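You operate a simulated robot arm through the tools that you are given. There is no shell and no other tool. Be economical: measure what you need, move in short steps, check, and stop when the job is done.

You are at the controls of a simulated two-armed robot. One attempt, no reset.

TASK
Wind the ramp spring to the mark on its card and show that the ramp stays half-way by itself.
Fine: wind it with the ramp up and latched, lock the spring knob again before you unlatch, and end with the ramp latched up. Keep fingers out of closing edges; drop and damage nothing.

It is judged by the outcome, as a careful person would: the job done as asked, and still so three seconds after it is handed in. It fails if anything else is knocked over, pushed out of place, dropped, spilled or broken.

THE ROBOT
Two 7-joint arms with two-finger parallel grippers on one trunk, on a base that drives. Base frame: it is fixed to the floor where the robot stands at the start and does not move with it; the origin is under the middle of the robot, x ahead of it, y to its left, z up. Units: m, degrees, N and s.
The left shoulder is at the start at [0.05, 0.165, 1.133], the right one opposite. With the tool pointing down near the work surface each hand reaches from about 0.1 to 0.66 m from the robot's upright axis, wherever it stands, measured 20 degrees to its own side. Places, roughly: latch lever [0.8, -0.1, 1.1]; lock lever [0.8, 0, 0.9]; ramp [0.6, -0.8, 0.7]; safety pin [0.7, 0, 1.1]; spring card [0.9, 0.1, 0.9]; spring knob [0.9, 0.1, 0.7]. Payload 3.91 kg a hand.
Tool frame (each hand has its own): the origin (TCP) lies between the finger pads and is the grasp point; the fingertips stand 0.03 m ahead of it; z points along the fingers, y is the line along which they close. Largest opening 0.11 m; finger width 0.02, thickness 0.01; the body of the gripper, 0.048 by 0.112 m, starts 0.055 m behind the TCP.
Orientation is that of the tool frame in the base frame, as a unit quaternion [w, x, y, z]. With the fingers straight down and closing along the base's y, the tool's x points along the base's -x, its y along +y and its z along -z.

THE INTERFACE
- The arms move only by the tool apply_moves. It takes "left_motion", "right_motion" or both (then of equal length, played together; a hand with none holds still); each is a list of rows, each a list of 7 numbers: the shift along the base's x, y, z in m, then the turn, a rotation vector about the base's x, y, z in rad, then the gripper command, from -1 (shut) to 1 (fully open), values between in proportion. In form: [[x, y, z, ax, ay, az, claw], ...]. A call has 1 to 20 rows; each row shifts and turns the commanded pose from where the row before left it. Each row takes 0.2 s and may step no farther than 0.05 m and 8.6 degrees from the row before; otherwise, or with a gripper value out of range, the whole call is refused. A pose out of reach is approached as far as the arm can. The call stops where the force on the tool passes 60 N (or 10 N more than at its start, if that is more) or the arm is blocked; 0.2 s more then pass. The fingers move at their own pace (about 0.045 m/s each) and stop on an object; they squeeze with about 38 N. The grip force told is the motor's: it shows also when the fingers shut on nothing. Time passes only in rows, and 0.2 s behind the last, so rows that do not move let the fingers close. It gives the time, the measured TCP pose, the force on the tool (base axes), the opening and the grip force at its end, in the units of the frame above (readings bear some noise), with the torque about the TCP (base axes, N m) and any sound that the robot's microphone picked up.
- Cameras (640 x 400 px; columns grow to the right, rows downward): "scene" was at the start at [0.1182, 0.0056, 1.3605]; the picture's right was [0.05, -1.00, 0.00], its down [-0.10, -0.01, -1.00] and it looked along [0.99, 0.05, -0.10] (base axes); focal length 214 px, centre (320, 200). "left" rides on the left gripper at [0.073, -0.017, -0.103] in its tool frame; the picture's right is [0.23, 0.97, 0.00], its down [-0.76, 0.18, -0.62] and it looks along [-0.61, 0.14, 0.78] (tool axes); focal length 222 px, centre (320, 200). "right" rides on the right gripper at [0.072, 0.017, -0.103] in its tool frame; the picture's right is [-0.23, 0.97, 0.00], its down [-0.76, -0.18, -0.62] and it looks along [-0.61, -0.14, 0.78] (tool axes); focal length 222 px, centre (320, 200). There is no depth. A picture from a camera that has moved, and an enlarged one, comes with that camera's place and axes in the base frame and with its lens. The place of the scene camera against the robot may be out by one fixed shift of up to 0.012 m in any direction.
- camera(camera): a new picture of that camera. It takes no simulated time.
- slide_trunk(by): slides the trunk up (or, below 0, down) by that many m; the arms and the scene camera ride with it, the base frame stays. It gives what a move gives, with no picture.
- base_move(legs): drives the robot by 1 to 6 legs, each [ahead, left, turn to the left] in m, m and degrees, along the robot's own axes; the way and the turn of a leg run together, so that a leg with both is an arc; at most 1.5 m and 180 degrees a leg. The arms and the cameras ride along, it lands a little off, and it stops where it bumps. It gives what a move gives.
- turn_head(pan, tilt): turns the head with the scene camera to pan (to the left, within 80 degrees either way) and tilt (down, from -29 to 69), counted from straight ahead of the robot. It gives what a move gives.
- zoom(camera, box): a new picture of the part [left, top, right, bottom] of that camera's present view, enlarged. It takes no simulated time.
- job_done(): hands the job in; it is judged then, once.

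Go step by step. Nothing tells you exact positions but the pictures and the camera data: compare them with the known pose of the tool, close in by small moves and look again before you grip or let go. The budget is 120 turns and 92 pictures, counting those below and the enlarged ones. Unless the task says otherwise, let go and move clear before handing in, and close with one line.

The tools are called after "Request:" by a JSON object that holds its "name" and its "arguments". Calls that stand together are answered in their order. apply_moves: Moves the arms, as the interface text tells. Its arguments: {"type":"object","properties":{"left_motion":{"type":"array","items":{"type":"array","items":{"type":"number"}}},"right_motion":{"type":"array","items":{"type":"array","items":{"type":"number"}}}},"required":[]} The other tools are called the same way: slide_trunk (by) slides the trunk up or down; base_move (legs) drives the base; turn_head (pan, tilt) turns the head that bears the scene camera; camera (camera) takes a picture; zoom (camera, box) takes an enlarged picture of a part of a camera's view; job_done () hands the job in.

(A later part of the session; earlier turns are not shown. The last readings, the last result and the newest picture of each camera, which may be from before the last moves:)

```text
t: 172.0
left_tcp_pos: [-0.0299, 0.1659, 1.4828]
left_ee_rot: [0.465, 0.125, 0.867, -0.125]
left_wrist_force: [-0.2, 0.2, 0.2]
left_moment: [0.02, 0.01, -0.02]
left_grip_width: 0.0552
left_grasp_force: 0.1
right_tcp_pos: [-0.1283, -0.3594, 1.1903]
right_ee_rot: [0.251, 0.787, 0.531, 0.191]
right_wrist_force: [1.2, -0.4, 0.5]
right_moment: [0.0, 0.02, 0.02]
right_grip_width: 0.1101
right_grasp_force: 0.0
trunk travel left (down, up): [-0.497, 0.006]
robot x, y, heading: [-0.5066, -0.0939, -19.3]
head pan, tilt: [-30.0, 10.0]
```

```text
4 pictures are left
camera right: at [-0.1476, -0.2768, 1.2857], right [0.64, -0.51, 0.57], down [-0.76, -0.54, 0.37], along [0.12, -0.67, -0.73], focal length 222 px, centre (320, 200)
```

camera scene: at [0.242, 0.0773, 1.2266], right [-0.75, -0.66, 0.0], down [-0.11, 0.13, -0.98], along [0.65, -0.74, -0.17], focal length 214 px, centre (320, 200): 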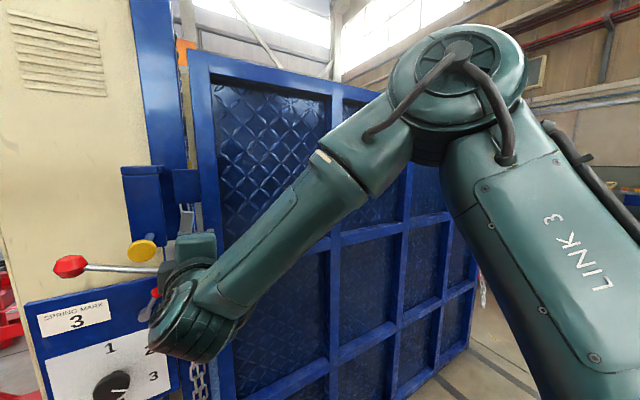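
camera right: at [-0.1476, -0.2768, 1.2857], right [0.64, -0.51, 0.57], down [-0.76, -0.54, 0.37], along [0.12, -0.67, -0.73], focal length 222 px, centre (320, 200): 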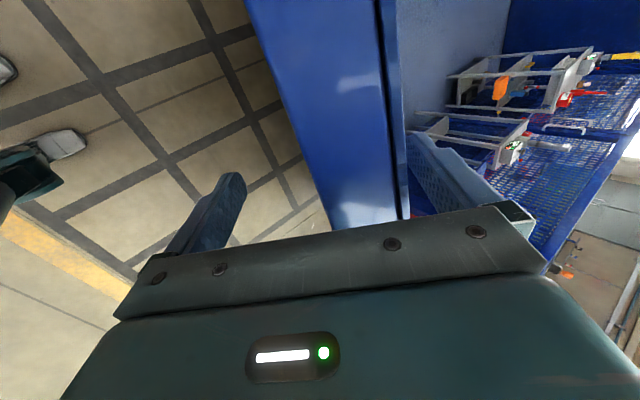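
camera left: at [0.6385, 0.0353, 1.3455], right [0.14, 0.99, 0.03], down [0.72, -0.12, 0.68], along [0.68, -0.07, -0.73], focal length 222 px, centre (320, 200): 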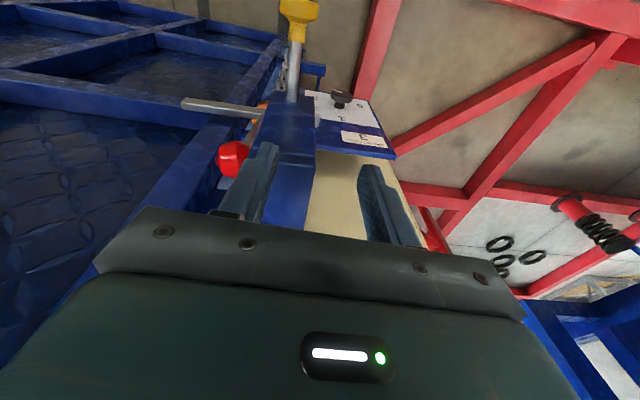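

About 33° now. Continuing to half-way (≈44°), in the same manner.

Request:
{"name": "base_move", "arguments": {"legs": [[-0.05, 0.0, 0]]}}

Request:
{"name": "apply_moves", "arguments": {"right_motion": [[0, 0, -0.019, -0.018, -0.052, 0, 1], [0, 0, -0.019, 0, 0, 0, 1], [0, 0, 0, 0, 0, 0, 1]]}}

Request:
{"name": "base_move", "arguments": {"legs": [[-0.045, 0.0, 0]]}}

Request:
{"name": "apply_moves", "arguments": {"right_motion": [[0, 0, -0.019, -0.018, -0.052, 0, 1], [0, 0, -0.018, 0, 0, 0, 1], [0, 0, 0, 0, 0, 0, 1]]}}

Request:
{"name": "base_move", "arguments": {"legs": [[-0.045, 0.0, 0]]}}

Request:
{"name": "apply_moves", "arguments": {"right_motion": [[0, 0, -0.019, 0, 0, 0, 1], [0, 0, -0.019, 0, 0, 0, 1], [0, 0, 0, 0, 0, 0, 1]]}}

Request:
{"name": "base_move", "arguments": {"legs": [[-0.045, 0.0, 0]]}}

Request:
{"name": "apply_moves", "arguments": {"right_motion": [[0, 0, -0.018, 0, 0, 0, 1], [0, 0, -0.018, 0, 0, 0, 1], [0, 0, 0, 0, 0, 0, 1]]}}

Request:
{"name": "base_move", "arguments": {"legs": [[-0.04, 0.0, 0]]}}

```text
t: 173.0
left_tcp_pos: [-0.0797, 0.1821, 1.4827]
left_ee_rot: [0.466, 0.125, 0.867, -0.126]
left_wrist_force: [-0.7, 0.1, 0.8]
left_moment: [0.04, 0.0, -0.03]
left_grip_width: 0.0549
left_grasp_force: 0.1
right_tcp_pos: [-0.1755, -0.3434, 1.1916]
right_ee_rot: [0.25, 0.787, 0.531, 0.19]
right_wrist_force: [0.1, -0.2, 0.5]
right_moment: [0.02, -0.01, 0.01]
right_grip_width: 0.1099
right_grasp_force: 0.0
trunk travel left (down, up): [-0.497, 0.006]
robot x, y, heading: [-0.5528, -0.0726, -19.2]
head pan, tilt: [-30.0, 10.0]
```

```text
t: 173.8
left_tcp_pos: [-0.0781, 0.1818, 1.4814]
left_ee_rot: [0.465, 0.126, 0.867, -0.128]
left_wrist_force: [0.5, -0.2, -0.6]
left_moment: [0.02, 0.0, 0.0]
left_grip_width: 0.055
left_grasp_force: 0.1
right_tcp_pos: [-0.1756, -0.3442, 1.153]
right_ee_rot: [0.271, 0.779, 0.527, 0.205]
right_wrist_force: [-0.1, -0.5, -0.7]
right_moment: [-0.03, 0.02, -0.05]
right_grip_width: 0.1098
right_grasp_force: 0.1
trunk travel left (down, up): [-0.497, 0.006]
robot x, y, heading: [-0.5543, -0.0766, -19.1]
head pan, tilt: [-30.0, 10.0]
```

```text
t: 174.7
left_tcp_pos: [-0.121, 0.196, 1.4838]
left_ee_rot: [0.465, 0.125, 0.867, -0.127]
left_wrist_force: [0.1, 0.1, -0.7]
left_moment: [0.0, -0.01, -0.04]
left_grip_width: 0.055
left_grasp_force: 0.0
right_tcp_pos: [-0.2185, -0.3295, 1.1531]
right_ee_rot: [0.271, 0.779, 0.526, 0.205]
right_wrist_force: [-0.6, 0.2, 0.1]
right_moment: [-0.02, -0.01, -0.02]
right_grip_width: 0.1101
right_grasp_force: 0.0
trunk travel left (down, up): [-0.497, 0.006]
robot x, y, heading: [-0.5953, -0.058, -19.1]
head pan, tilt: [-30.0, 10.0]
```

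```text
t: 175.5
left_tcp_pos: [-0.1206, 0.1957, 1.4836]
left_ee_rot: [0.466, 0.125, 0.867, -0.126]
left_wrist_force: [-0.8, -0.7, 0.5]
left_moment: [0.01, 0.0, -0.02]
left_grip_width: 0.055
left_grasp_force: 0.1
right_tcp_pos: [-0.2193, -0.3284, 1.1171]
right_ee_rot: [0.29, 0.772, 0.521, 0.22]
right_wrist_force: [0.0, 0.2, -0.4]
right_moment: [0.01, 0.02, -0.01]
right_grip_width: 0.1101
right_grasp_force: 0.0
trunk travel left (down, up): [-0.497, 0.006]
robot x, y, heading: [-0.5994, -0.0594, -19.1]
head pan, tilt: [-30.0, 10.0]
```

```text
t: 176.4
left_tcp_pos: [-0.1649, 0.2109, 1.4832]
left_ee_rot: [0.465, 0.126, 0.867, -0.128]
left_wrist_force: [-0.7, 0.9, -0.3]
left_moment: [0.03, -0.03, 0.01]
left_grip_width: 0.0549
left_grasp_force: 0.1
right_tcp_pos: [-0.263, -0.3127, 1.117]
right_ee_rot: [0.291, 0.771, 0.521, 0.222]
right_wrist_force: [-0.6, 0.1, -0.1]
right_moment: [0.02, 0.0, 0.0]
right_grip_width: 0.1099
right_grasp_force: 0.0
trunk travel left (down, up): [-0.497, 0.006]
robot x, y, heading: [-0.6395, -0.0452, -18.9]
head pan, tilt: [-30.0, 10.0]
```

```text
t: 177.2
left_tcp_pos: [-0.1633, 0.2108, 1.4823]
left_ee_rot: [0.465, 0.125, 0.867, -0.127]
left_wrist_force: [-0.8, -0.4, -0.5]
left_moment: [0.03, 0.02, 0.02]
left_grip_width: 0.0552
left_grasp_force: 0.0
right_tcp_pos: [-0.2616, -0.3143, 1.0793]
right_ee_rot: [0.29, 0.771, 0.521, 0.221]
right_wrist_force: [0.1, 0.3, -0.3]
right_moment: [0.01, -0.01, -0.01]
right_grip_width: 0.1101
right_grasp_force: 0.1
trunk travel left (down, up): [-0.497, 0.006]
robot x, y, heading: [-0.6392, -0.0435, -18.8]
head pan, tilt: [-30.0, 10.0]
```

```text
t: 178.1
left_tcp_pos: [-0.2055, 0.2262, 1.4836]
left_ee_rot: [0.466, 0.126, 0.866, -0.127]
left_wrist_force: [-0.8, 0.3, 0.2]
left_moment: [0.02, -0.01, 0.04]
left_grip_width: 0.0551
left_grasp_force: 0.0
right_tcp_pos: [-0.3049, -0.2995, 1.0797]
right_ee_rot: [0.291, 0.771, 0.522, 0.222]
right_wrist_force: [-0.8, 1.1, 0.8]
right_moment: [0.0, -0.05, 0.04]
right_grip_width: 0.1101
right_grasp_force: 0.1
trunk travel left (down, up): [-0.497, 0.006]
robot x, y, heading: [-0.68, -0.0324, -19.1]
head pan, tilt: [-30.0, 10.0]
```

```text
t: 178.9
left_tcp_pos: [-0.2051, 0.2249, 1.4827]
left_ee_rot: [0.465, 0.125, 0.867, -0.127]
left_wrist_force: [-0.1, 0.5, 0.6]
left_moment: [0.01, -0.03, -0.03]
left_grip_width: 0.0551
left_grasp_force: 0.1
right_tcp_pos: [-0.3024, -0.3006, 1.0433]
right_ee_rot: [0.291, 0.771, 0.521, 0.221]
right_wrist_force: [1.7, -1.1, 2.5]
right_moment: [-0.04, 0.06, 0.02]
right_grip_width: 0.1099
right_grasp_force: 0.1
trunk travel left (down, up): [-0.497, 0.006]
robot x, y, heading: [-0.6791, -0.0326, -18.9]
head pan, tilt: [-30.0, 10.0]
```

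```text
t: 179.8
left_tcp_pos: [-0.2427, 0.2393, 1.4829]
left_ee_rot: [0.466, 0.126, 0.867, -0.128]
left_wrist_force: [-0.1, -0.1, 0.3]
left_moment: [-0.02, -0.03, 0.0]
left_grip_width: 0.0551
left_grasp_force: 0.0
right_tcp_pos: [-0.3404, -0.2876, 1.0434]
right_ee_rot: [0.291, 0.771, 0.522, 0.219]
right_wrist_force: [-0.1, 1.2, 0.5]
right_moment: [0.02, 0.0, 0.01]
right_grip_width: 0.11
right_grasp_force: 0.0
trunk travel left (down, up): [-0.497, 0.006]
robot x, y, heading: [-0.7169, -0.0198, -19.4]
head pan, tilt: [-30.0, 10.0]
```

The ramp should be at about 45°. I'll lift the open hand clear along the slab, wait over 3 s with nothing touching it, and look.

Request:
{"name": "apply_moves", "arguments": {"right_motion": [[-0.02, 0.007, 0.0212, 0, 0, 0, 1], [-0.02, 0.007, 0.0212, 0, 0, 0, 1], [-0.02, 0.007, 0.0212, 0, 0, 0, 1], [-0.02, 0.007, 0.0212, 0, 0, 0, 1], [0, 0, 0, 0, 0, 0, 1], [0, 0, 0, 0, 0, 0, 1], [0, 0, 0, 0, 0, 0, 1], [0, 0, 0, 0, 0, 0, 1], [0, 0, 0, 0, 0, 0, 1], [0, 0, 0, 0, 0, 0, 1], [0, 0, 0, 0, 0, 0, 1], [0, 0, 0, 0, 0, 0, 1], [0, 0, 0, 0, 0, 0, 1], [0, 0, 0, 0, 0, 0, 1], [0, 0, 0, 0, 0, 0, 1], [0, 0, 0, 0, 0, 0, 1], [0, 0, 0, 0, 0, 0, 1], [0, 0, 0, 0, 0, 0, 1], [0, 0, 0, 0, 0, 0, 1], [0, 0, 0, 0, 0, 0, 1]]}}

Request:
{"name": "turn_head", "arguments": {"pan": -10, "tilt": 25}}

Request:
{"name": "camera", "arguments": {"camera": "scene"}}

```text
t: 184.0
left_tcp_pos: [-0.2414, 0.2394, 1.4823]
left_ee_rot: [0.466, 0.126, 0.867, -0.128]
left_wrist_force: [0.7, 0.6, -0.7]
left_moment: [0.02, 0.0, -0.03]
left_grip_width: 0.0548
left_grasp_force: 0.0
right_tcp_pos: [-0.3982, -0.2568, 1.124]
right_ee_rot: [0.29, 0.772, 0.522, 0.219]
right_wrist_force: [0.6, -0.8, -0.6]
right_moment: [0.03, 0.02, 0.01]
right_grip_width: 0.1097
right_grasp_force: 0.1
right hand out of reach, approached as far as the arm can: row 4
trunk travel left (down, up): [-0.497, 0.006]
robot x, y, heading: [-0.7149, -0.0177, -19.0]
head pan, tilt: [-30.0, 10.0]
```

```text
t: 184.8
left_tcp_pos: [-0.2415, 0.2397, 1.4807]
left_ee_rot: [0.464, 0.124, 0.868, -0.128]
left_wrist_force: [0.1, 0.4, -0.8]
left_moment: [0.02, 0.01, 0.03]
left_grip_width: 0.0551
left_grasp_force: 0.1
right_tcp_pos: [-0.3992, -0.2567, 1.1248]
right_ee_rot: [0.29, 0.771, 0.522, 0.219]
right_wrist_force: [-0.1, -0.3, 0.4]
right_moment: [0.0, 0.04, 0.02]
right_grip_width: 0.1101
right_grasp_force: 0.0
trunk travel left (down, up): [-0.497, 0.006]
robot x, y, heading: [-0.7165, -0.0183, -19.2]
head pan, tilt: [-10.0, 25.0]
```

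```text
3 pictures are left
camera scene: at [-0.6155, -0.0781, 1.4761], right [-0.55, -0.84, 0.0], down [-0.32, 0.21, -0.92], along [0.77, -0.51, -0.38], focal length 214 px, centre (320, 200)
```

scene: 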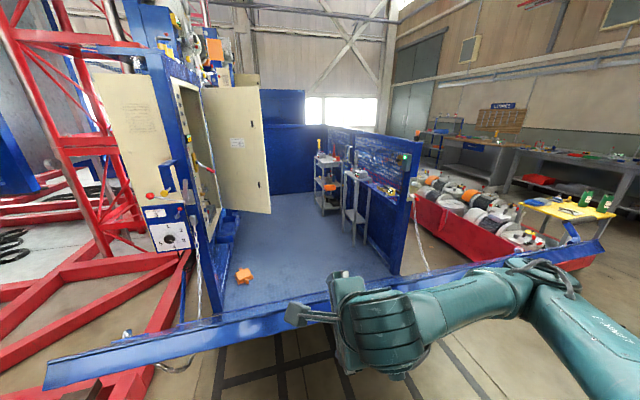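

The ramp stays half-way on its own, untouched for over 4 s. Now I close it: back off, lower the closed hand in front of the ramp's underside, and then push it up by driving ahead.

Request:
{"name": "base_move", "arguments": {"legs": [[-0.1, 0.0, 0]]}}

Request:
{"name": "apply_moves", "arguments": {"right_motion": [[0, 0, -0.04, 0, 0, 0, -1], [0, 0, -0.04, 0, 0, 0, -1], [0, 0, -0.04, 0, 0, 0, -1], [0, 0, -0.04, 0, 0, 0, -1], [0, 0, -0.04, 0, 0, 0, -1], [0, 0, -0.04, 0, 0, 0, -1], [0, 0, 0, 0, 0, 0, -1]]}}

Request:
{"name": "base_move", "arguments": {"legs": [[0.3, 0.0, 0]]}}

```text
t: 185.9
left_tcp_pos: [-0.3373, 0.2743, 1.4812]
left_ee_rot: [0.464, 0.124, 0.867, -0.13]
left_wrist_force: [-0.7, 1.0, 0.0]
left_moment: [0.04, -0.03, 0.0]
left_grip_width: 0.0548
left_grasp_force: 0.1
right_tcp_pos: [-0.495, -0.2243, 1.124]
right_ee_rot: [0.291, 0.772, 0.521, 0.22]
right_wrist_force: [0.0, 0.2, 0.3]
right_moment: [0.0, -0.05, -0.04]
right_grip_width: 0.1098
right_grasp_force: 0.0
trunk travel left (down, up): [-0.497, 0.006]
robot x, y, heading: [-0.8121, 0.0162, -19.2]
head pan, tilt: [-10.0, 25.0]
```

```text
t: 187.6
left_tcp_pos: [-0.3365, 0.2746, 1.4793]
left_ee_rot: [0.464, 0.123, 0.868, -0.13]
left_wrist_force: [-0.2, 0.5, 0.2]
left_moment: [0.01, 0.04, 0.0]
left_grip_width: 0.0548
left_grasp_force: 0.2
right_tcp_pos: [-0.4897, -0.2178, 0.8893]
right_ee_rot: [0.291, 0.773, 0.521, 0.217]
right_wrist_force: [0.1, 0.5, 0.5]
right_moment: [-0.01, 0.02, -0.02]
right_grip_width: 0.0003
right_grasp_force: 31.8
right hand out of reach, approached as far as the arm can: row 6
trunk travel left (down, up): [-0.497, 0.006]
robot x, y, heading: [-0.8158, 0.0139, -19.1]
head pan, tilt: [-10.0, 25.0]
```

```text
t: 189.3
left_tcp_pos: [-0.1052, 0.1986, 1.4781]
left_ee_rot: [0.462, 0.118, 0.869, -0.13]
left_wrist_force: [1.2, 0.0, -0.9]
left_moment: [0.05, 0.01, 0.01]
left_grip_width: 0.0549
left_grasp_force: 0.1
right_tcp_pos: [-0.2646, -0.2938, 0.8856]
right_ee_rot: [0.282, 0.772, 0.528, 0.212]
right_wrist_force: [0.5, -0.2, -0.6]
right_moment: [-0.01, 0.0, 0.04]
right_grip_width: 0.0
right_grasp_force: 37.6
trunk travel left (down, up): [-0.497, 0.006]
robot x, y, heading: [-0.5855, -0.0644, -18.8]
head pan, tilt: [-10.0, 25.0]
stopped in leg 1: the robot was blocked; the commanded pose is now the measured one
```

The base was stopped with the wrist against the ramp's edge rather than the fist. I'll back off to the earlier spot, raise and open the hand, and use the proven way: top edge between the open fingers.

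Request:
{"name": "base_move", "arguments": {"legs": [[-0.16, 0.0, 0]]}}

Request:
{"name": "apply_moves", "arguments": {"right_motion": [[0, 0, 0.045, 0, 0, 0, 1], [0, 0, 0.045, 0, 0, 0, 1], [0, 0, 0.045, 0, 0, 0, 1], [0, 0, 0.045, 0, 0, 0, 1], [0, 0, 0.045, 0, 0, 0, 1], [0, 0, 0.025, 0, 0, 0, 1], [0, 0, 0, 0, 0, 0, 1]]}}

Request:
{"name": "camera", "arguments": {"camera": "right"}}

```text
t: 190.7
left_tcp_pos: [-0.2611, 0.2513, 1.48]
left_ee_rot: [0.465, 0.119, 0.867, -0.131]
left_wrist_force: [-0.5, -0.2, -1.1]
left_moment: [-0.01, 0.0, -0.01]
left_grip_width: 0.0549
left_grasp_force: 0.0
right_tcp_pos: [-0.4194, -0.2406, 0.8882]
right_ee_rot: [0.283, 0.772, 0.528, 0.213]
right_wrist_force: [-0.9, -0.4, 0.8]
right_moment: [0.03, 0.02, -0.01]
right_grip_width: 0.0002
right_grasp_force: 38.0
trunk travel left (down, up): [-0.497, 0.006]
robot x, y, heading: [-0.7379, -0.0096, -18.8]
head pan, tilt: [-10.0, 25.0]
```

```text
t: 192.3
left_tcp_pos: [-0.2601, 0.2511, 1.4792]
left_ee_rot: [0.464, 0.117, 0.868, -0.13]
left_wrist_force: [0.4, -0.6, -0.4]
left_moment: [-0.02, 0.0, 0.02]
left_grip_width: 0.0551
left_grasp_force: 0.0
right_tcp_pos: [-0.4183, -0.2409, 1.1383]
right_ee_rot: [0.283, 0.772, 0.528, 0.213]
right_wrist_force: [0.4, -0.3, 0.3]
right_moment: [-0.04, -0.04, -0.03]
right_grip_width: 0.11
right_grasp_force: 0.0
trunk travel left (down, up): [-0.497, 0.006]
robot x, y, heading: [-0.7407, -0.0145, -18.7]
head pan, tilt: [-10.0, 25.0]
```

```text
2 pictures are left
camera right: at [-0.4452, -0.1562, 1.2281], right [0.6, -0.49, 0.64], down [-0.78, -0.53, 0.33], along [0.18, -0.69, -0.7], focal length 222 px, centre (320, 200)
```

right: 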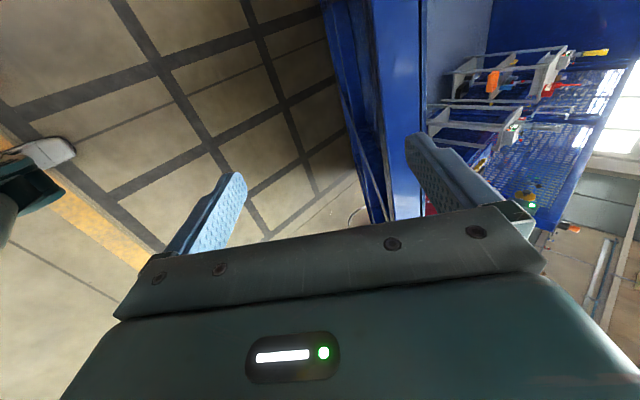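

The ramp is now at about 43°. I'll insert the open fingers around its top edge again along its slope, then push up in small steps, raising and levelling the hand along the arc.

Request:
{"name": "base_move", "arguments": {"legs": [[0.085, 0.0, 0]]}}

Request:
{"name": "apply_moves", "arguments": {"right_motion": [[0, 0, 0.02, 0, 0, 0, 1], [0.0156, -0.0054, -0.0188, 0, 0, 0, 1], [0.0156, -0.0054, -0.0188, 0, 0, 0, 1], [0.0156, -0.0054, -0.0188, 0, 0, 0, 1], [0.0156, -0.0054, -0.0188, 0, 0, 0, 1], [0, 0, 0, 0, 0, 0, 1]]}}

Request:
{"name": "camera", "arguments": {"camera": "right"}}

```text
t: 193.4
left_tcp_pos: [-0.1802, 0.2231, 1.4798]
left_ee_rot: [0.464, 0.118, 0.868, -0.131]
left_wrist_force: [-0.1, -0.3, 0.9]
left_moment: [0.0, -0.01, 0.01]
left_grip_width: 0.0551
left_grasp_force: 0.2
right_tcp_pos: [-0.3364, -0.2702, 1.1376]
right_ee_rot: [0.283, 0.772, 0.527, 0.213]
right_wrist_force: [0.6, 0.3, 0.2]
right_moment: [-0.02, -0.01, -0.01]
right_grip_width: 0.1101
right_grasp_force: 0.1
trunk travel left (down, up): [-0.497, 0.006]
robot x, y, heading: [-0.6592, -0.0385, -19.0]
head pan, tilt: [-10.0, 25.0]
```

```text
t: 194.8
left_tcp_pos: [-0.1802, 0.2246, 1.4798]
left_ee_rot: [0.463, 0.118, 0.869, -0.131]
left_wrist_force: [0.2, -0.1, 0.1]
left_moment: [0.01, -0.01, 0.03]
left_grip_width: 0.0551
left_grasp_force: 0.0
right_tcp_pos: [-0.2762, -0.2917, 1.084]
right_ee_rot: [0.284, 0.772, 0.528, 0.213]
right_wrist_force: [-0.8, 0.4, -0.5]
right_moment: [0.01, 0.0, -0.02]
right_grip_width: 0.11
right_grasp_force: 0.0
trunk travel left (down, up): [-0.497, 0.006]
robot x, y, heading: [-0.6565, -0.0347, -19.1]
head pan, tilt: [-10.0, 25.0]
```

```text
1 pictures are left
camera right: at [-0.3033, -0.2058, 1.1737], right [0.6, -0.49, 0.64], down [-0.78, -0.53, 0.33], along [0.18, -0.69, -0.7], focal length 222 px, centre (320, 200)
```

right: 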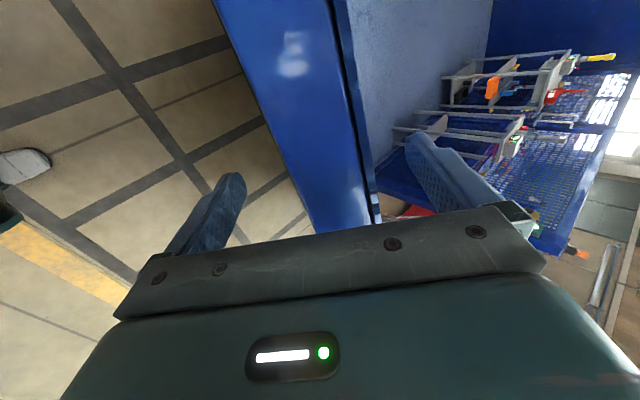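

The edge is centred between the fingers. Now pushing up: four small lift-and-drive steps.

Request:
{"name": "apply_moves", "arguments": {"right_motion": [[0, 0, 0.009, 0, 0, 0, 1], [0, 0, 0, 0, 0, 0, 1]]}}

Request:
{"name": "base_move", "arguments": {"legs": [[0.05, 0.0, 0]]}}

Request:
{"name": "apply_moves", "arguments": {"right_motion": [[0, 0, 0.018, 0.018, 0.053, 0, 1], [0, 0, 0.018, 0, 0, 0, 1], [0, 0, 0, 0, 0, 0, 1]]}}

Request:
{"name": "base_move", "arguments": {"legs": [[0.045, 0.0, 0]]}}

Request:
{"name": "apply_moves", "arguments": {"right_motion": [[0, 0, 0.017, 0.018, 0.053, 0, 1], [0, 0, 0.017, 0, 0, 0, 1], [0, 0, 0, 0, 0, 0, 1]]}}

Request:
{"name": "base_move", "arguments": {"legs": [[0.045, 0.0, 0]]}}

```text
t: 195.4
left_tcp_pos: [-0.1798, 0.2226, 1.4791]
left_ee_rot: [0.463, 0.118, 0.868, -0.131]
left_wrist_force: [0.4, 0.0, -0.1]
left_moment: [0.01, 0.03, -0.02]
left_grip_width: 0.0554
left_grasp_force: 0.0
right_tcp_pos: [-0.2739, -0.2915, 1.0912]
right_ee_rot: [0.284, 0.772, 0.528, 0.213]
right_wrist_force: [0.2, -0.3, 0.3]
right_moment: [-0.05, -0.02, -0.06]
right_grip_width: 0.1101
right_grasp_force: 0.0
trunk travel left (down, up): [-0.497, 0.006]
robot x, y, heading: [-0.6553, -0.0463, -18.7]
head pan, tilt: [-10.0, 25.0]
```

```text
t: 196.3
left_tcp_pos: [-0.1325, 0.2079, 1.4798]
left_ee_rot: [0.463, 0.119, 0.868, -0.131]
left_wrist_force: [-1.0, 0.1, -0.6]
left_moment: [0.01, 0.03, -0.01]
left_grip_width: 0.0549
left_grasp_force: 0.0
right_tcp_pos: [-0.2287, -0.3095, 1.0914]
right_ee_rot: [0.283, 0.772, 0.528, 0.213]
right_wrist_force: [0.1, 0.8, -0.7]
right_moment: [0.01, -0.02, 0.01]
right_grip_width: 0.1098
right_grasp_force: 0.0
trunk travel left (down, up): [-0.497, 0.006]
robot x, y, heading: [-0.6098, -0.0587, -19.0]
head pan, tilt: [-10.0, 25.0]
```

```text
t: 197.2
left_tcp_pos: [-0.1324, 0.2068, 1.479]
left_ee_rot: [0.463, 0.118, 0.868, -0.132]
left_wrist_force: [0.0, 0.1, 0.3]
left_moment: [0.01, -0.03, 0.01]
left_grip_width: 0.0548
left_grasp_force: 0.0
right_tcp_pos: [-0.2269, -0.3099, 1.1283]
right_ee_rot: [0.263, 0.78, 0.532, 0.198]
right_wrist_force: [-0.5, 0.8, 0.6]
right_moment: [0.02, 0.0, -0.01]
right_grip_width: 0.1101
right_grasp_force: 0.1
trunk travel left (down, up): [-0.497, 0.006]
robot x, y, heading: [-0.6081, -0.0544, -18.8]
head pan, tilt: [-10.0, 25.0]
```

```text
t: 198.1
left_tcp_pos: [-0.0911, 0.1938, 1.4795]
left_ee_rot: [0.464, 0.118, 0.868, -0.132]
left_wrist_force: [0.1, -0.8, 0.4]
left_moment: [0.01, 0.01, 0.0]
left_grip_width: 0.0549
left_grasp_force: 0.1
right_tcp_pos: [-0.1845, -0.3237, 1.1281]
right_ee_rot: [0.264, 0.781, 0.531, 0.198]
right_wrist_force: [-0.6, -0.3, -0.4]
right_moment: [0.02, -0.01, 0.01]
right_grip_width: 0.1097
right_grasp_force: 0.0
trunk travel left (down, up): [-0.497, 0.006]
robot x, y, heading: [-0.5665, -0.0692, -19.1]
head pan, tilt: [-10.0, 25.0]
```

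```text
t: 198.8
left_tcp_pos: [-0.0895, 0.1937, 1.4791]
left_ee_rot: [0.463, 0.118, 0.868, -0.133]
left_wrist_force: [0.0, -0.3, 0.7]
left_moment: [0.01, 0.02, -0.02]
left_grip_width: 0.055
left_grasp_force: 0.1
right_tcp_pos: [-0.1855, -0.325, 1.1626]
right_ee_rot: [0.241, 0.788, 0.537, 0.182]
right_wrist_force: [0.3, -0.1, 0.0]
right_moment: [0.02, 0.0, -0.01]
right_grip_width: 0.1098
right_grasp_force: 0.1
trunk travel left (down, up): [-0.497, 0.006]
robot x, y, heading: [-0.5645, -0.0724, -18.8]
head pan, tilt: [-10.0, 25.0]
```

```text
t: 199.8
left_tcp_pos: [-0.049, 0.1802, 1.479]
left_ee_rot: [0.464, 0.117, 0.868, -0.132]
left_wrist_force: [0.7, 0.3, -0.2]
left_moment: [-0.02, -0.01, -0.01]
left_grip_width: 0.0549
left_grasp_force: 0.0
right_tcp_pos: [-0.1436, -0.3386, 1.1615]
right_ee_rot: [0.242, 0.787, 0.537, 0.182]
right_wrist_force: [-0.3, -0.6, -0.1]
right_moment: [0.0, -0.02, 0.01]
right_grip_width: 0.11
right_grasp_force: 0.0
trunk travel left (down, up): [-0.497, 0.006]
robot x, y, heading: [-0.5255, -0.0854, -19.4]
head pan, tilt: [-10.0, 25.0]
```

On plan (about 36°, no strain). Next five steps.

Request:
{"name": "apply_moves", "arguments": {"right_motion": [[0, 0, 0.017, 0.018, 0.053, 0, 1], [0, 0, 0.016, 0, 0, 0, 1]]}}

Request:
{"name": "base_move", "arguments": {"legs": [[0.046, 0.0, 0]]}}

Request:
{"name": "apply_moves", "arguments": {"right_motion": [[0, 0, 0.017, 0.018, 0.053, 0, 1], [0, 0, 0.016, 0, 0, 0, 1]]}}

Request:
{"name": "base_move", "arguments": {"legs": [[0.05, 0.0, 0]]}}

Request:
{"name": "apply_moves", "arguments": {"right_motion": [[0, 0, 0.016, 0.02, 0.06, 0, 1], [0, 0, 0.015, 0, 0, 0, 1]]}}

Request:
{"name": "base_move", "arguments": {"legs": [[0.055, 0.0, 0]]}}

Request:
{"name": "apply_moves", "arguments": {"right_motion": [[0, 0, 0.015, 0.02, 0.06, 0, 1], [0, 0, 0.015, 0, 0, 0, 1]]}}

Request:
{"name": "base_move", "arguments": {"legs": [[0.06, 0.0, 0]]}}

Request:
{"name": "apply_moves", "arguments": {"right_motion": [[0, 0, 0.015, 0.02, 0.06, 0, 1], [0, 0, 0.014, 0, 0, 0, 1]]}}

Request:
{"name": "base_move", "arguments": {"legs": [[0.065, 0.0, 0]]}}

```text
t: 200.3
left_tcp_pos: [-0.0484, 0.1789, 1.4793]
left_ee_rot: [0.464, 0.116, 0.868, -0.133]
left_wrist_force: [0.9, -0.3, -0.2]
left_moment: [0.0, -0.02, -0.02]
left_grip_width: 0.055
left_grasp_force: 0.0
right_tcp_pos: [-0.1424, -0.338, 1.1954]
right_ee_rot: [0.22, 0.794, 0.542, 0.165]
right_wrist_force: [-0.3, 0.4, -0.8]
right_moment: [0.0, -0.02, -0.02]
right_grip_width: 0.1102
right_grasp_force: 0.0
trunk travel left (down, up): [-0.497, 0.006]
robot x, y, heading: [-0.5234, -0.086, -19.3]
head pan, tilt: [-10.0, 25.0]
```

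```text
t: 201.3
left_tcp_pos: [-0.0067, 0.1646, 1.479]
left_ee_rot: [0.464, 0.117, 0.868, -0.132]
left_wrist_force: [-0.3, 0.0, 0.3]
left_moment: [-0.01, 0.03, 0.03]
left_grip_width: 0.055
left_grasp_force: 0.1
right_tcp_pos: [-0.1002, -0.3537, 1.1953]
right_ee_rot: [0.222, 0.794, 0.541, 0.166]
right_wrist_force: [0.6, 0.3, 0.2]
right_moment: [-0.02, 0.03, -0.03]
right_grip_width: 0.11
right_grasp_force: 0.1
trunk travel left (down, up): [-0.497, 0.006]
robot x, y, heading: [-0.4808, -0.0991, -18.8]
head pan, tilt: [-10.0, 25.0]
```

```text
t: 201.9
left_tcp_pos: [-0.0052, 0.1644, 1.4785]
left_ee_rot: [0.464, 0.116, 0.868, -0.133]
left_wrist_force: [0.7, -0.9, 0.3]
left_moment: [0.0, 0.0, 0.01]
left_grip_width: 0.055
left_grasp_force: 0.1
right_tcp_pos: [-0.1004, -0.3537, 1.2277]
right_ee_rot: [0.2, 0.801, 0.545, 0.15]
right_wrist_force: [-0.1, 0.6, -0.1]
right_moment: [0.02, 0.01, 0.0]
right_grip_width: 0.11
right_grasp_force: 0.0
trunk travel left (down, up): [-0.497, 0.006]
robot x, y, heading: [-0.4801, -0.0971, -18.9]
head pan, tilt: [-10.0, 25.0]
```

```text
t: 202.8
left_tcp_pos: [0.0394, 0.1498, 1.4795]
left_ee_rot: [0.465, 0.116, 0.868, -0.132]
left_wrist_force: [0.3, -0.3, -0.2]
left_moment: [0.01, -0.05, 0.02]
left_grip_width: 0.0551
left_grasp_force: 0.1
right_tcp_pos: [-0.0537, -0.3695, 1.2279]
right_ee_rot: [0.2, 0.801, 0.544, 0.151]
right_wrist_force: [-0.1, 0.2, -0.5]
right_moment: [0.01, -0.04, 0.0]
right_grip_width: 0.11
right_grasp_force: 0.1
trunk travel left (down, up): [-0.497, 0.006]
robot x, y, heading: [-0.4335, -0.1141, -19.2]
head pan, tilt: [-10.0, 25.0]
```

```text
t: 203.4
left_tcp_pos: [0.0416, 0.1507, 1.479]
left_ee_rot: [0.463, 0.115, 0.869, -0.132]
left_wrist_force: [0.1, 0.1, -0.4]
left_moment: [-0.02, -0.01, 0.02]
left_grip_width: 0.055
left_grasp_force: 0.0
right_tcp_pos: [-0.0541, -0.3694, 1.26]
right_ee_rot: [0.175, 0.807, 0.549, 0.131]
right_wrist_force: [1.0, 0.6, -0.6]
right_moment: [0.04, 0.01, -0.02]
right_grip_width: 0.1101
right_grasp_force: 0.1
trunk travel left (down, up): [-0.497, 0.006]
robot x, y, heading: [-0.4355, -0.1125, -19.0]
head pan, tilt: [-10.0, 25.0]
```

```text
t: 204.3
left_tcp_pos: [0.0924, 0.1325, 1.4808]
left_ee_rot: [0.464, 0.116, 0.868, -0.133]
left_wrist_force: [-0.1, 0.4, 0.2]
left_moment: [-0.02, -0.01, 0.01]
left_grip_width: 0.055
left_grasp_force: 0.0
right_tcp_pos: [-0.0011, -0.3882, 1.26]
right_ee_rot: [0.176, 0.807, 0.548, 0.131]
right_wrist_force: [0.6, 0.7, 0.3]
right_moment: [0.01, 0.01, -0.01]
right_grip_width: 0.1099
right_grasp_force: 0.1
trunk travel left (down, up): [-0.497, 0.006]
robot x, y, heading: [-0.3842, -0.1348, -19.1]
head pan, tilt: [-10.0, 25.0]
```

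```text
t: 204.9
left_tcp_pos: [0.0935, 0.1327, 1.4792]
left_ee_rot: [0.463, 0.115, 0.869, -0.133]
left_wrist_force: [0.7, 0.2, 1.0]
left_moment: [-0.01, 0.04, -0.01]
left_grip_width: 0.0549
left_grasp_force: 0.0
right_tcp_pos: [-0.0018, -0.3876, 1.2898]
right_ee_rot: [0.151, 0.813, 0.55, 0.113]
right_wrist_force: [0.2, 0.0, -0.7]
right_moment: [-0.03, 0.01, -0.01]
right_grip_width: 0.1099
right_grasp_force: 0.1
trunk travel left (down, up): [-0.497, 0.006]
robot x, y, heading: [-0.3833, -0.135, -18.8]
head pan, tilt: [-10.0, 25.0]
```

```text
t: 205.9
left_tcp_pos: [0.1491, 0.1128, 1.478]
left_ee_rot: [0.465, 0.115, 0.868, -0.133]
left_wrist_force: [-0.4, 0.2, 0.0]
left_moment: [0.04, -0.01, 0.01]
left_grip_width: 0.0551
left_grasp_force: 0.1
right_tcp_pos: [0.0532, -0.4071, 1.2901]
right_ee_rot: [0.152, 0.813, 0.55, 0.114]
right_wrist_force: [-0.1, -0.2, 0.2]
right_moment: [-0.01, 0.02, -0.03]
right_grip_width: 0.1101
right_grasp_force: 0.1
trunk travel left (down, up): [-0.497, 0.006]
robot x, y, heading: [-0.3274, -0.1546, -19.1]
head pan, tilt: [-10.0, 25.0]
```

```text
t: 206.5
left_tcp_pos: [0.1494, 0.112, 1.4779]
left_ee_rot: [0.464, 0.115, 0.868, -0.134]
left_wrist_force: [0.8, 0.7, 0.8]
left_moment: [0.0, -0.01, -0.01]
left_grip_width: 0.0551
left_grasp_force: 0.1
right_tcp_pos: [0.0548, -0.4089, 1.318]
right_ee_rot: [0.127, 0.817, 0.554, 0.094]
right_wrist_force: [-0.1, 0.3, 0.1]
right_moment: [0.0, 0.03, 0.01]
right_grip_width: 0.11
right_grasp_force: 0.1
trunk travel left (down, up): [-0.497, 0.006]
robot x, y, heading: [-0.3282, -0.1528, -19.0]
head pan, tilt: [-10.0, 25.0]
```

```text
t: 207.5
left_tcp_pos: [0.2102, 0.0929, 1.4793]
left_ee_rot: [0.464, 0.115, 0.868, -0.134]
left_wrist_force: [0.7, -0.4, 0.3]
left_moment: [-0.03, -0.06, -0.03]
left_grip_width: 0.055
left_grasp_force: 0.0
right_tcp_pos: [0.1142, -0.4303, 1.3186]
right_ee_rot: [0.127, 0.817, 0.555, 0.095]
right_wrist_force: [-0.5, 0.4, 0.5]
right_moment: [0.0, 0.03, -0.01]
right_grip_width: 0.11
right_grasp_force: 0.1
trunk travel left (down, up): [-0.497, 0.006]
robot x, y, heading: [-0.263, -0.1769, -18.9]
head pan, tilt: [-10.0, 25.0]
```

Still on plan, about 24°. Next steps up to about 7°.

Request:
{"name": "apply_moves", "arguments": {"right_motion": [[0, 0, 0.013, 0.02, 0.056, 0, 1], [0, 0, 0.013, 0, 0, 0, 1]]}}

Request:
{"name": "base_move", "arguments": {"legs": [[0.07, 0.0, 0]]}}

Request:
{"name": "apply_moves", "arguments": {"right_motion": [[0, 0, 0.014, 0.02, 0.056, 0, 1], [0, 0, 0.013, 0, 0, 0, 1]]}}

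Request:
{"name": "base_move", "arguments": {"legs": [[0.08, 0.0, 0]]}}

Request:
{"name": "apply_moves", "arguments": {"right_motion": [[0, 0, 0.012, 0.02, 0.056, 0, 1], [0, 0, 0.012, 0, 0, 0, 1]]}}

Request:
{"name": "base_move", "arguments": {"legs": [[0.09, 0.0, 0]]}}

Request:
{"name": "apply_moves", "arguments": {"right_motion": [[0, 0, 0.017, 0.02, 0.056, 0, 1], [0, 0, 0, 0, 0, 0, 1]]}}

Request:
{"name": "base_move", "arguments": {"legs": [[0.09, 0.0, 0]]}}

Request:
{"name": "apply_moves", "arguments": {"right_motion": [[0, 0, 0.012, 0.015, 0.04, 0, 1], [0, 0, 0, 0, 0, 0, 1]]}}

Request:
{"name": "base_move", "arguments": {"legs": [[0.09, 0.0, 0]]}}

```text
t: 208.1
left_tcp_pos: [0.2102, 0.0916, 1.4782]
left_ee_rot: [0.464, 0.115, 0.868, -0.134]
left_wrist_force: [-0.4, -0.3, -0.2]
left_moment: [-0.02, -0.05, 0.0]
left_grip_width: 0.055
left_grasp_force: 0.1
right_tcp_pos: [0.1157, -0.4284, 1.3447]
right_ee_rot: [0.103, 0.821, 0.556, 0.076]
right_wrist_force: [0.2, 0.0, 0.3]
right_moment: [-0.03, 0.01, -0.01]
right_grip_width: 0.1099
right_grasp_force: 0.0
trunk travel left (down, up): [-0.497, 0.006]
robot x, y, heading: [-0.2629, -0.1724, -18.8]
head pan, tilt: [-10.0, 25.0]
```

```text
t: 209.1
left_tcp_pos: [0.2763, 0.0681, 1.4796]
left_ee_rot: [0.465, 0.115, 0.868, -0.134]
left_wrist_force: [0.5, 0.0, -0.2]
left_moment: [0.0, -0.03, -0.01]
left_grip_width: 0.0552
left_grasp_force: 0.2
right_tcp_pos: [0.182, -0.4516, 1.3456]
right_ee_rot: [0.104, 0.821, 0.556, 0.078]
right_wrist_force: [0.2, 0.8, 0.7]
right_moment: [0.02, -0.02, -0.01]
right_grip_width: 0.11
right_grasp_force: 0.0
trunk travel left (down, up): [-0.497, 0.006]
robot x, y, heading: [-0.1988, -0.1976, -18.8]
head pan, tilt: [-10.0, 25.0]
```

```text
t: 209.7
left_tcp_pos: [0.2762, 0.0699, 1.478]
left_ee_rot: [0.463, 0.114, 0.869, -0.133]
left_wrist_force: [0.3, -0.1, -0.3]
left_moment: [0.0, -0.04, -0.01]
left_grip_width: 0.055
left_grasp_force: 0.0
right_tcp_pos: [0.182, -0.451, 1.3715]
right_ee_rot: [0.08, 0.824, 0.558, 0.06]
right_wrist_force: [0.1, 1.2, 0.0]
right_moment: [-0.01, 0.04, 0.02]
right_grip_width: 0.1098
right_grasp_force: 0.1
trunk travel left (down, up): [-0.497, 0.006]
robot x, y, heading: [-0.1991, -0.195, -19.0]
head pan, tilt: [-10.0, 25.0]
```

```text
t: 210.8
left_tcp_pos: [0.3516, 0.0444, 1.4784]
left_ee_rot: [0.463, 0.114, 0.869, -0.133]
left_wrist_force: [1.0, 0.3, -0.1]
left_moment: [-0.01, -0.01, 0.05]
left_grip_width: 0.0548
left_grasp_force: 0.0
right_tcp_pos: [0.2576, -0.4778, 1.3718]
right_ee_rot: [0.08, 0.824, 0.558, 0.06]
right_wrist_force: [-0.1, -0.8, 0.3]
right_moment: [0.0, 0.0, 0.01]
right_grip_width: 0.1099
right_grasp_force: 0.0
trunk travel left (down, up): [-0.497, 0.006]
robot x, y, heading: [-0.1257, -0.2213, -18.9]
head pan, tilt: [-10.0, 25.0]
```

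```text
t: 211.4
left_tcp_pos: [0.352, 0.0445, 1.4785]
left_ee_rot: [0.464, 0.114, 0.868, -0.133]
left_wrist_force: [0.3, -0.6, -0.1]
left_moment: [0.0, 0.0, -0.04]
left_grip_width: 0.0551
left_grasp_force: 0.1
right_tcp_pos: [0.2574, -0.4789, 1.3951]
right_ee_rot: [0.055, 0.825, 0.56, 0.042]
right_wrist_force: [-0.9, -0.6, 0.1]
right_moment: [-0.01, -0.02, 0.0]
right_grip_width: 0.1099
right_grasp_force: 0.1
trunk travel left (down, up): [-0.497, 0.006]
robot x, y, heading: [-0.1273, -0.2255, -19.0]
head pan, tilt: [-10.0, 25.0]
```

```text
t: 212.5
left_tcp_pos: [0.4364, 0.0172, 1.478]
left_ee_rot: [0.463, 0.113, 0.869, -0.133]
left_wrist_force: [-0.7, 0.3, -0.5]
left_moment: [0.0, -0.01, -0.01]
left_grip_width: 0.0547
left_grasp_force: 0.2
right_tcp_pos: [0.3415, -0.5069, 1.3961]
right_ee_rot: [0.057, 0.825, 0.56, 0.043]
right_wrist_force: [-0.5, -0.2, -0.1]
right_moment: [-0.01, 0.05, -0.01]
right_grip_width: 0.1101
right_grasp_force: 0.2
trunk travel left (down, up): [-0.497, 0.006]
robot x, y, heading: [-0.0434, -0.2516, -19.0]
head pan, tilt: [-10.0, 25.0]
```

```text
t: 213.1
left_tcp_pos: [0.4352, 0.0148, 1.4779]
left_ee_rot: [0.464, 0.113, 0.868, -0.134]
left_wrist_force: [0.7, -1.0, -0.4]
left_moment: [0.01, 0.03, 0.03]
left_grip_width: 0.055
left_grasp_force: 0.0
right_tcp_pos: [0.3429, -0.5061, 1.4115]
right_ee_rot: [0.032, 0.827, 0.561, 0.025]
right_wrist_force: [0.0, -0.4, 0.0]
right_moment: [0.02, 0.01, 0.04]
right_grip_width: 0.1098
right_grasp_force: 0.1
trunk travel left (down, up): [-0.497, 0.006]
robot x, y, heading: [-0.0392, -0.2518, -18.5]
head pan, tilt: [-10.0, 25.0]
```

```text
t: 214.2
left_tcp_pos: [0.5206, -0.013, 1.4779]
left_ee_rot: [0.464, 0.113, 0.868, -0.134]
left_wrist_force: [0.4, -0.1, 0.5]
left_moment: [0.04, 0.0, 0.02]
left_grip_width: 0.0548
left_grasp_force: 0.1
right_tcp_pos: [0.4271, -0.5347, 1.4131]
right_ee_rot: [0.033, 0.827, 0.561, 0.025]
right_wrist_force: [-0.3, -0.3, 0.6]
right_moment: [0.0, 0.02, 0.04]
right_grip_width: 0.11
right_grasp_force: 0.1
trunk travel left (down, up): [-0.497, 0.006]
robot x, y, heading: [0.0451, -0.2779, -19.0]
head pan, tilt: [-10.0, 25.0]
```

```text
t: 214.8
left_tcp_pos: [0.522, -0.0133, 1.4788]
left_ee_rot: [0.464, 0.114, 0.868, -0.134]
left_wrist_force: [-0.5, -0.5, 0.0]
left_moment: [0.01, -0.01, 0.01]
left_grip_width: 0.0549
left_grasp_force: 0.0
right_tcp_pos: [0.4288, -0.5367, 1.4247]
right_ee_rot: [0.015, 0.828, 0.561, 0.014]
right_wrist_force: [0.0, 0.1, -0.6]
right_moment: [-0.01, 0.01, 0.01]
right_grip_width: 0.1098
right_grasp_force: 0.1
trunk travel left (down, up): [-0.497, 0.006]
robot x, y, heading: [0.045, -0.2848, -19.0]
head pan, tilt: [-10.0, 25.0]
```

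```text
t: 215.9
left_tcp_pos: [0.6025, -0.0421, 1.479]
left_ee_rot: [0.465, 0.113, 0.868, -0.134]
left_wrist_force: [0.2, -0.4, -0.5]
left_moment: [0.03, 0.02, -0.03]
left_grip_width: 0.0551
left_grasp_force: 0.2
right_tcp_pos: [0.5086, -0.5635, 1.4257]
right_ee_rot: [0.016, 0.828, 0.561, 0.014]
right_wrist_force: [0.3, 0.4, -0.2]
right_moment: [-0.03, 0.0, 0.01]
right_grip_width: 0.1101
right_grasp_force: 0.0
trunk travel left (down, up): [-0.497, 0.006]
robot x, y, heading: [0.1321, -0.3091, -18.8]
head pan, tilt: [-10.0, 25.0]
```

At about 6° now. I'll take the fingers off the edge, close the hand, and push the last bit from the front face only, so that nothing is at a closing edge.

Request:
{"name": "apply_moves", "arguments": {"right_motion": [[0, 0, 0.04, 0, 0, 0, 1], [0, 0, 0.036, 0, 0, 0, 1], [0, 0, 0, 0, 0, 0, 1]]}}

Request:
{"name": "base_move", "arguments": {"legs": [[-0.16, 0.0, 0]]}}

Request:
{"name": "apply_moves", "arguments": {"right_motion": [[0, 0, -0.03, 0, 0, 0, -1], [0, 0, -0.045, 0, 0, 0, -1], [0, 0, -0.045, 0, 0, 0, -1], [0, 0, -0.045, 0, 0, 0, -1], [0, 0, 0, 0, 0, 0, -1], [0, 0, 0, 0, 0, 0, -1]]}}

Request:
{"name": "base_move", "arguments": {"legs": [[0.19, 0.0, 0]]}}

```text
t: 216.7
left_tcp_pos: [0.6047, -0.043, 1.4791]
left_ee_rot: [0.463, 0.114, 0.868, -0.135]
left_wrist_force: [0.0, 0.3, 0.3]
left_moment: [0.0, 0.0, 0.01]
left_grip_width: 0.055
left_grasp_force: 0.0
right_tcp_pos: [0.5115, -0.5638, 1.5023]
right_ee_rot: [0.016, 0.828, 0.561, 0.015]
right_wrist_force: [-0.4, 0.5, -0.3]
right_moment: [0.06, -0.01, -0.02]
right_grip_width: 0.1102
right_grasp_force: 0.0
trunk travel left (down, up): [-0.497, 0.006]
robot x, y, heading: [0.1278, -0.3054, -18.8]
head pan, tilt: [-10.0, 25.0]
```

```text
t: 218.1
left_tcp_pos: [0.4513, 0.0094, 1.4779]
left_ee_rot: [0.464, 0.115, 0.868, -0.135]
left_wrist_force: [0.3, 0.1, 0.8]
left_moment: [-0.02, 0.01, 0.01]
left_grip_width: 0.055
left_grasp_force: 0.0
right_tcp_pos: [0.3567, -0.5114, 1.5011]
right_ee_rot: [0.016, 0.829, 0.559, 0.013]
right_wrist_force: [-0.2, 0.4, 0.3]
right_moment: [-0.02, -0.02, 0.0]
right_grip_width: 0.11
right_grasp_force: 0.1
trunk travel left (down, up): [-0.497, 0.006]
robot x, y, heading: [-0.0227, -0.2548, -19.2]
head pan, tilt: [-10.0, 25.0]
```

```text
t: 219.5
left_tcp_pos: [0.4511, 0.0097, 1.479]
left_ee_rot: [0.464, 0.115, 0.868, -0.135]
left_wrist_force: [-0.1, 1.5, -0.3]
left_moment: [-0.06, 0.0, -0.02]
left_grip_width: 0.0549
left_grasp_force: 0.1
right_tcp_pos: [0.3579, -0.5111, 1.3336]
right_ee_rot: [0.015, 0.829, 0.558, 0.014]
right_wrist_force: [0.7, 1.3, -0.1]
right_moment: [-0.02, 0.03, -0.01]
right_grip_width: 0.0
right_grasp_force: 14.0
trunk travel left (down, up): [-0.497, 0.006]
robot x, y, heading: [-0.0228, -0.2574, -19.2]
head pan, tilt: [-10.0, 25.0]
```

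```text
t: 221.1
left_tcp_pos: [0.6332, -0.0545, 1.4772]
left_ee_rot: [0.464, 0.116, 0.868, -0.136]
left_wrist_force: [0.0, 0.1, -0.1]
left_moment: [0.04, 0.04, 0.0]
left_grip_width: 0.0551
left_grasp_force: 0.1
right_tcp_pos: [0.5371, -0.5742, 1.3343]
right_ee_rot: [0.015, 0.83, 0.558, 0.013]
right_wrist_force: [0.8, 0.2, -0.6]
right_moment: [-0.01, 0.05, -0.04]
right_grip_width: 0.0
right_grasp_force: 37.2
trunk travel left (down, up): [-0.497, 0.006]
robot x, y, heading: [0.153, -0.3212, -19.4]
head pan, tilt: [-10.0, 25.0]
```

Almost shut. Pressing the last 2–3 cm with the arm, watching the force.

Request:
{"name": "apply_moves", "arguments": {"right_motion": [[0.0095, -0.0033, 0, 0, 0, 0, -1], [0.0095, -0.0033, 0, 0, 0, 0, -1]]}}

Request:
{"name": "apply_moves", "arguments": {"right_motion": [[0.0095, -0.0033, 0, 0, 0, 0, -1], [0.0047, -0.0016, 0, 0, 0, 0, -1]]}}

Request:
{"name": "apply_moves", "arguments": {"right_motion": [[0.0095, -0.0033, 0, 0, 0, 0, -1], [0.0047, -0.0016, 0, 0, 0, 0, -1]]}}

```text
t: 221.7
left_tcp_pos: [0.6323, -0.0535, 1.4777]
left_ee_rot: [0.463, 0.117, 0.868, -0.137]
left_wrist_force: [-0.5, 0.6, 0.3]
left_moment: [0.01, 0.02, 0.0]
left_grip_width: 0.055
left_grasp_force: 0.0
right_tcp_pos: [0.5562, -0.5806, 1.3341]
right_ee_rot: [0.015, 0.83, 0.557, 0.013]
right_wrist_force: [-0.3, 0.4, 0.1]
right_moment: [0.01, 0.03, 0.01]
right_grip_width: 0.0
right_grasp_force: 37.8
trunk travel left (down, up): [-0.497, 0.006]
robot x, y, heading: [0.1566, -0.3198, -19.2]
head pan, tilt: [-10.0, 25.0]
```

```text
t: 222.2
left_tcp_pos: [0.6222, -0.0524, 1.4801]
left_ee_rot: [0.466, 0.116, 0.866, -0.136]
left_wrist_force: [-0.5, -0.1, -0.6]
left_moment: [0.0, 0.02, 0.0]
left_grip_width: 0.055
left_grasp_force: 0.0
right_tcp_pos: [0.5583, -0.5823, 1.3356]
right_ee_rot: [0.016, 0.827, 0.562, 0.011]
right_wrist_force: [-47.7, 10.6, -19.2]
right_moment: [-0.7, -1.61, 0.79]
right_grip_width: 0.0
right_grasp_force: 37.7
trunk travel left (down, up): [-0.497, 0.006]
robot x, y, heading: [0.158, -0.3173, -19.2]
head pan, tilt: [-10.0, 25.0]
```

```text
t: 222.5
left_tcp_pos: [0.6242, -0.0551, 1.4814]
left_ee_rot: [0.466, 0.117, 0.866, -0.136]
left_wrist_force: [0.5, 0.3, 0.1]
left_moment: [-0.01, 0.02, 0.02]
left_grip_width: 0.055
left_grasp_force: 0.1
right_tcp_pos: [0.5576, -0.5829, 1.3353]
right_ee_rot: [0.012, 0.824, 0.567, 0.007]
right_wrist_force: [-30.1, 4.8, 0.2]
right_moment: [-0.28, -1.64, 0.33]
right_grip_width: 0.0
right_grasp_force: 37.7
trunk travel left (down, up): [-0.497, 0.006]
robot x, y, heading: [0.1509, -0.3207, -19.5]
head pan, tilt: [-10.0, 25.0]
stopped in row 1 (right hand): the force on the tool passed its limit at 69 N (the readings are from after the stop); the commanded pose is now the measured one
```

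The ramp is firmly shut (hard stop at its original plane). Next, relatch: I back off, go left to the panel, lower the trunk and turn the right hand to point forward again.

Request:
{"name": "apply_moves", "arguments": {"right_motion": [[-0.03, 0.0104, 0, 0, 0, 0, -1], [-0.03, 0.0104, 0, 0, 0, 0.1428, -1], [0, 0, 0, 0, 0, 0.1428, -1], [0, 0, 0, 0, 0, 0.1428, -1], [0, 0, 0, 0, 0, 0.1428, -1], [0, 0, 0, 0, 0, 0.1428, -1], [0, 0, 0, 0, 0, 0.1428, -1], [0, 0, 0, 0, 0, 0.1428, -1], [0, 0, 0, 0, 0, 0.1428, -1], [0, 0, 0, 0, 0, 0.1428, -1], [0, 0, 0, 0, 0, 0.1428, -1], [0, 0, 0, 0, 0, 0.1428, -1]]}}

Request:
{"name": "base_move", "arguments": {"legs": [[-0.2, 0.0, 0], [0.0, 0.45, 0]]}}

Request:
{"name": "slide_trunk", "arguments": {"by": -0.17}}

Request:
{"name": "apply_moves", "arguments": {"right_motion": [[0.02, -0.007, 0, -0.0467, -0.135, 0, -1], [0.02, -0.007, 0, -0.0467, -0.135, 0, -1], [0.01, -0.003, -0.01, -0.0467, -0.135, 0, -1], [0, 0, -0.01, -0.0467, -0.135, 0, -1], [0, 0, -0.02, -0.0467, -0.135, 0, -1], [0, 0, -0.02, -0.0467, -0.135, 0, -1], [0, 0, -0.02, -0.0467, -0.135, 0, -1], [0, 0, -0.02, -0.0467, -0.135, 0, -1], [0, 0, -0.01, -0.0467, -0.135, 0, -1], [0, 0, -0.01, -0.0467, -0.135, 0, -1], [0, 0, 0, -0.0467, -0.135, 0, -1]]}}

```text
t: 225.1
left_tcp_pos: [0.6299, -0.0538, 1.4779]
left_ee_rot: [0.464, 0.116, 0.868, -0.136]
left_wrist_force: [-0.3, 0.3, -0.3]
left_moment: [-0.05, 0.0, 0.01]
left_grip_width: 0.055
left_grasp_force: 0.1
right_tcp_pos: [0.5071, -0.564, 1.3324]
right_ee_rot: [0.003, 0.185, 0.983, 0.013]
right_wrist_force: [-0.4, -0.3, 0.2]
right_moment: [0.05, 0.01, -0.01]
right_grip_width: 0.0
right_grasp_force: 38.3
trunk travel left (down, up): [-0.497, 0.006]
robot x, y, heading: [0.1537, -0.3176, -19.4]
head pan, tilt: [-10.0, 25.0]
```

```text
t: 230.8
left_tcp_pos: [0.5969, 0.4315, 1.4784]
left_ee_rot: [0.463, 0.119, 0.867, -0.138]
left_wrist_force: [0.4, -0.7, 0.5]
left_moment: [-0.02, -0.03, 0.04]
left_grip_width: 0.0549
left_grasp_force: 0.2
right_tcp_pos: [0.4689, -0.0765, 1.3325]
right_ee_rot: [0.003, 0.189, 0.982, 0.012]
right_wrist_force: [-0.9, 0.1, -0.1]
right_moment: [0.04, 0.04, -0.01]
right_grip_width: 0.0
right_grasp_force: 37.6
trunk travel left (down, up): [-0.497, 0.006]
robot x, y, heading: [0.1215, 0.1699, -19.8]
head pan, tilt: [-10.0, 25.0]
stopped in leg 2: the robot was blocked; the commanded pose is now the measured one
```

```text
t: 232.8
left_tcp_pos: [0.5963, 0.4313, 1.3093]
left_ee_rot: [0.463, 0.119, 0.868, -0.138]
left_wrist_force: [-0.9, 0.2, -0.8]
left_moment: [-0.03, 0.0, -0.02]
left_grip_width: 0.0555
left_grasp_force: 0.1
right_tcp_pos: [0.4691, -0.0769, 1.1627]
right_ee_rot: [0.003, 0.19, 0.982, 0.013]
right_wrist_force: [0.1, 0.5, 0.7]
right_moment: [0.03, 0.0, 0.02]
right_grip_width: 0.0001
right_grasp_force: 37.5
trunk travel left (down, up): [-0.327, 0.176]
robot x, y, heading: [0.1198, 0.172, -19.6]
head pan, tilt: [-10.0, 25.0]
```

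```text
t: 235.2
left_tcp_pos: [0.597, 0.43, 1.3086]
left_ee_rot: [0.463, 0.12, 0.867, -0.137]
left_wrist_force: [-0.1, -0.7, 0.9]
left_moment: [0.03, 0.02, 0.04]
left_grip_width: 0.0547
left_grasp_force: 0.0
right_tcp_pos: [0.5187, -0.0878, 1.0471]
right_ee_rot: [0.702, 0.129, 0.695, -0.092]
right_wrist_force: [0.1, -0.6, 0.4]
right_moment: [-0.02, -0.03, 0.09]
right_grip_width: 0.0001
right_grasp_force: 37.8
right hand out of reach, approached as far as the arm can: row 11
trunk travel left (down, up): [-0.327, 0.176]
robot x, y, heading: [0.1237, 0.1669, -19.7]
head pan, tilt: [-10.0, 25.0]
```

The right hand points forward at z≈1.05. I'll bring it, just below the pin, to the left of the upright latch bar, and slide in; then sweep right to swing the bar down.

Request:
{"name": "apply_moves", "arguments": {"right_motion": [[0.0123, 0.0354, -0.0063, 0, 0, 0, -1], [0.0123, 0.0354, -0.0063, 0, 0, 0, -1], [0.0123, 0.0354, -0.0063, 0, 0, 0, -1], [0.0123, 0.0354, -0.0063, 0, 0, 0, -1], [0, 0, 0, 0, 0, 0, -1]]}}

Request:
{"name": "apply_moves", "arguments": {"right_motion": [[0.0324, -0.0112, 0, 0, 0, 0, -1], [0.0324, -0.0112, 0, 0, 0, 0, -1], [0.0324, -0.0112, 0, 0, 0, 0, -1], [0.0324, -0.0112, 0, 0, 0, 0, -1], [0.0324, -0.0112, 0, 0, 0, 0, -1], [0.0324, -0.0112, 0, 0, 0, 0, -1], [0, 0, 0, 0, 0, 0, -1]]}}

```text
t: 236.4
left_tcp_pos: [0.5973, 0.4316, 1.3088]
left_ee_rot: [0.463, 0.12, 0.867, -0.138]
left_wrist_force: [-0.1, -0.3, 0.1]
left_moment: [0.03, -0.02, -0.02]
left_grip_width: 0.0549
left_grasp_force: 0.0
right_tcp_pos: [0.5658, 0.055, 1.0206]
right_ee_rot: [0.702, 0.125, 0.695, -0.091]
right_wrist_force: [0.4, -0.4, -0.7]
right_moment: [0.03, -0.01, 0.02]
right_grip_width: 0.0
right_grasp_force: 37.3
trunk travel left (down, up): [-0.327, 0.176]
robot x, y, heading: [0.1179, 0.172, -19.8]
head pan, tilt: [-10.0, 25.0]
```

```text
t: 238.0
left_tcp_pos: [0.5964, 0.4316, 1.3081]
left_ee_rot: [0.463, 0.119, 0.868, -0.138]
left_wrist_force: [0.0, 0.6, 0.0]
left_moment: [0.01, 0.01, -0.03]
left_grip_width: 0.0553
left_grasp_force: 0.0
right_tcp_pos: [0.7627, -0.0118, 1.021]
right_ee_rot: [0.702, 0.124, 0.695, -0.091]
right_wrist_force: [0.1, 0.1, 0.1]
right_moment: [0.0, -0.01, 0.01]
right_grip_width: 0.0
right_grasp_force: 37.6
trunk travel left (down, up): [-0.327, 0.176]
robot x, y, heading: [0.1182, 0.168, -19.6]
head pan, tilt: [-10.0, 25.0]
```

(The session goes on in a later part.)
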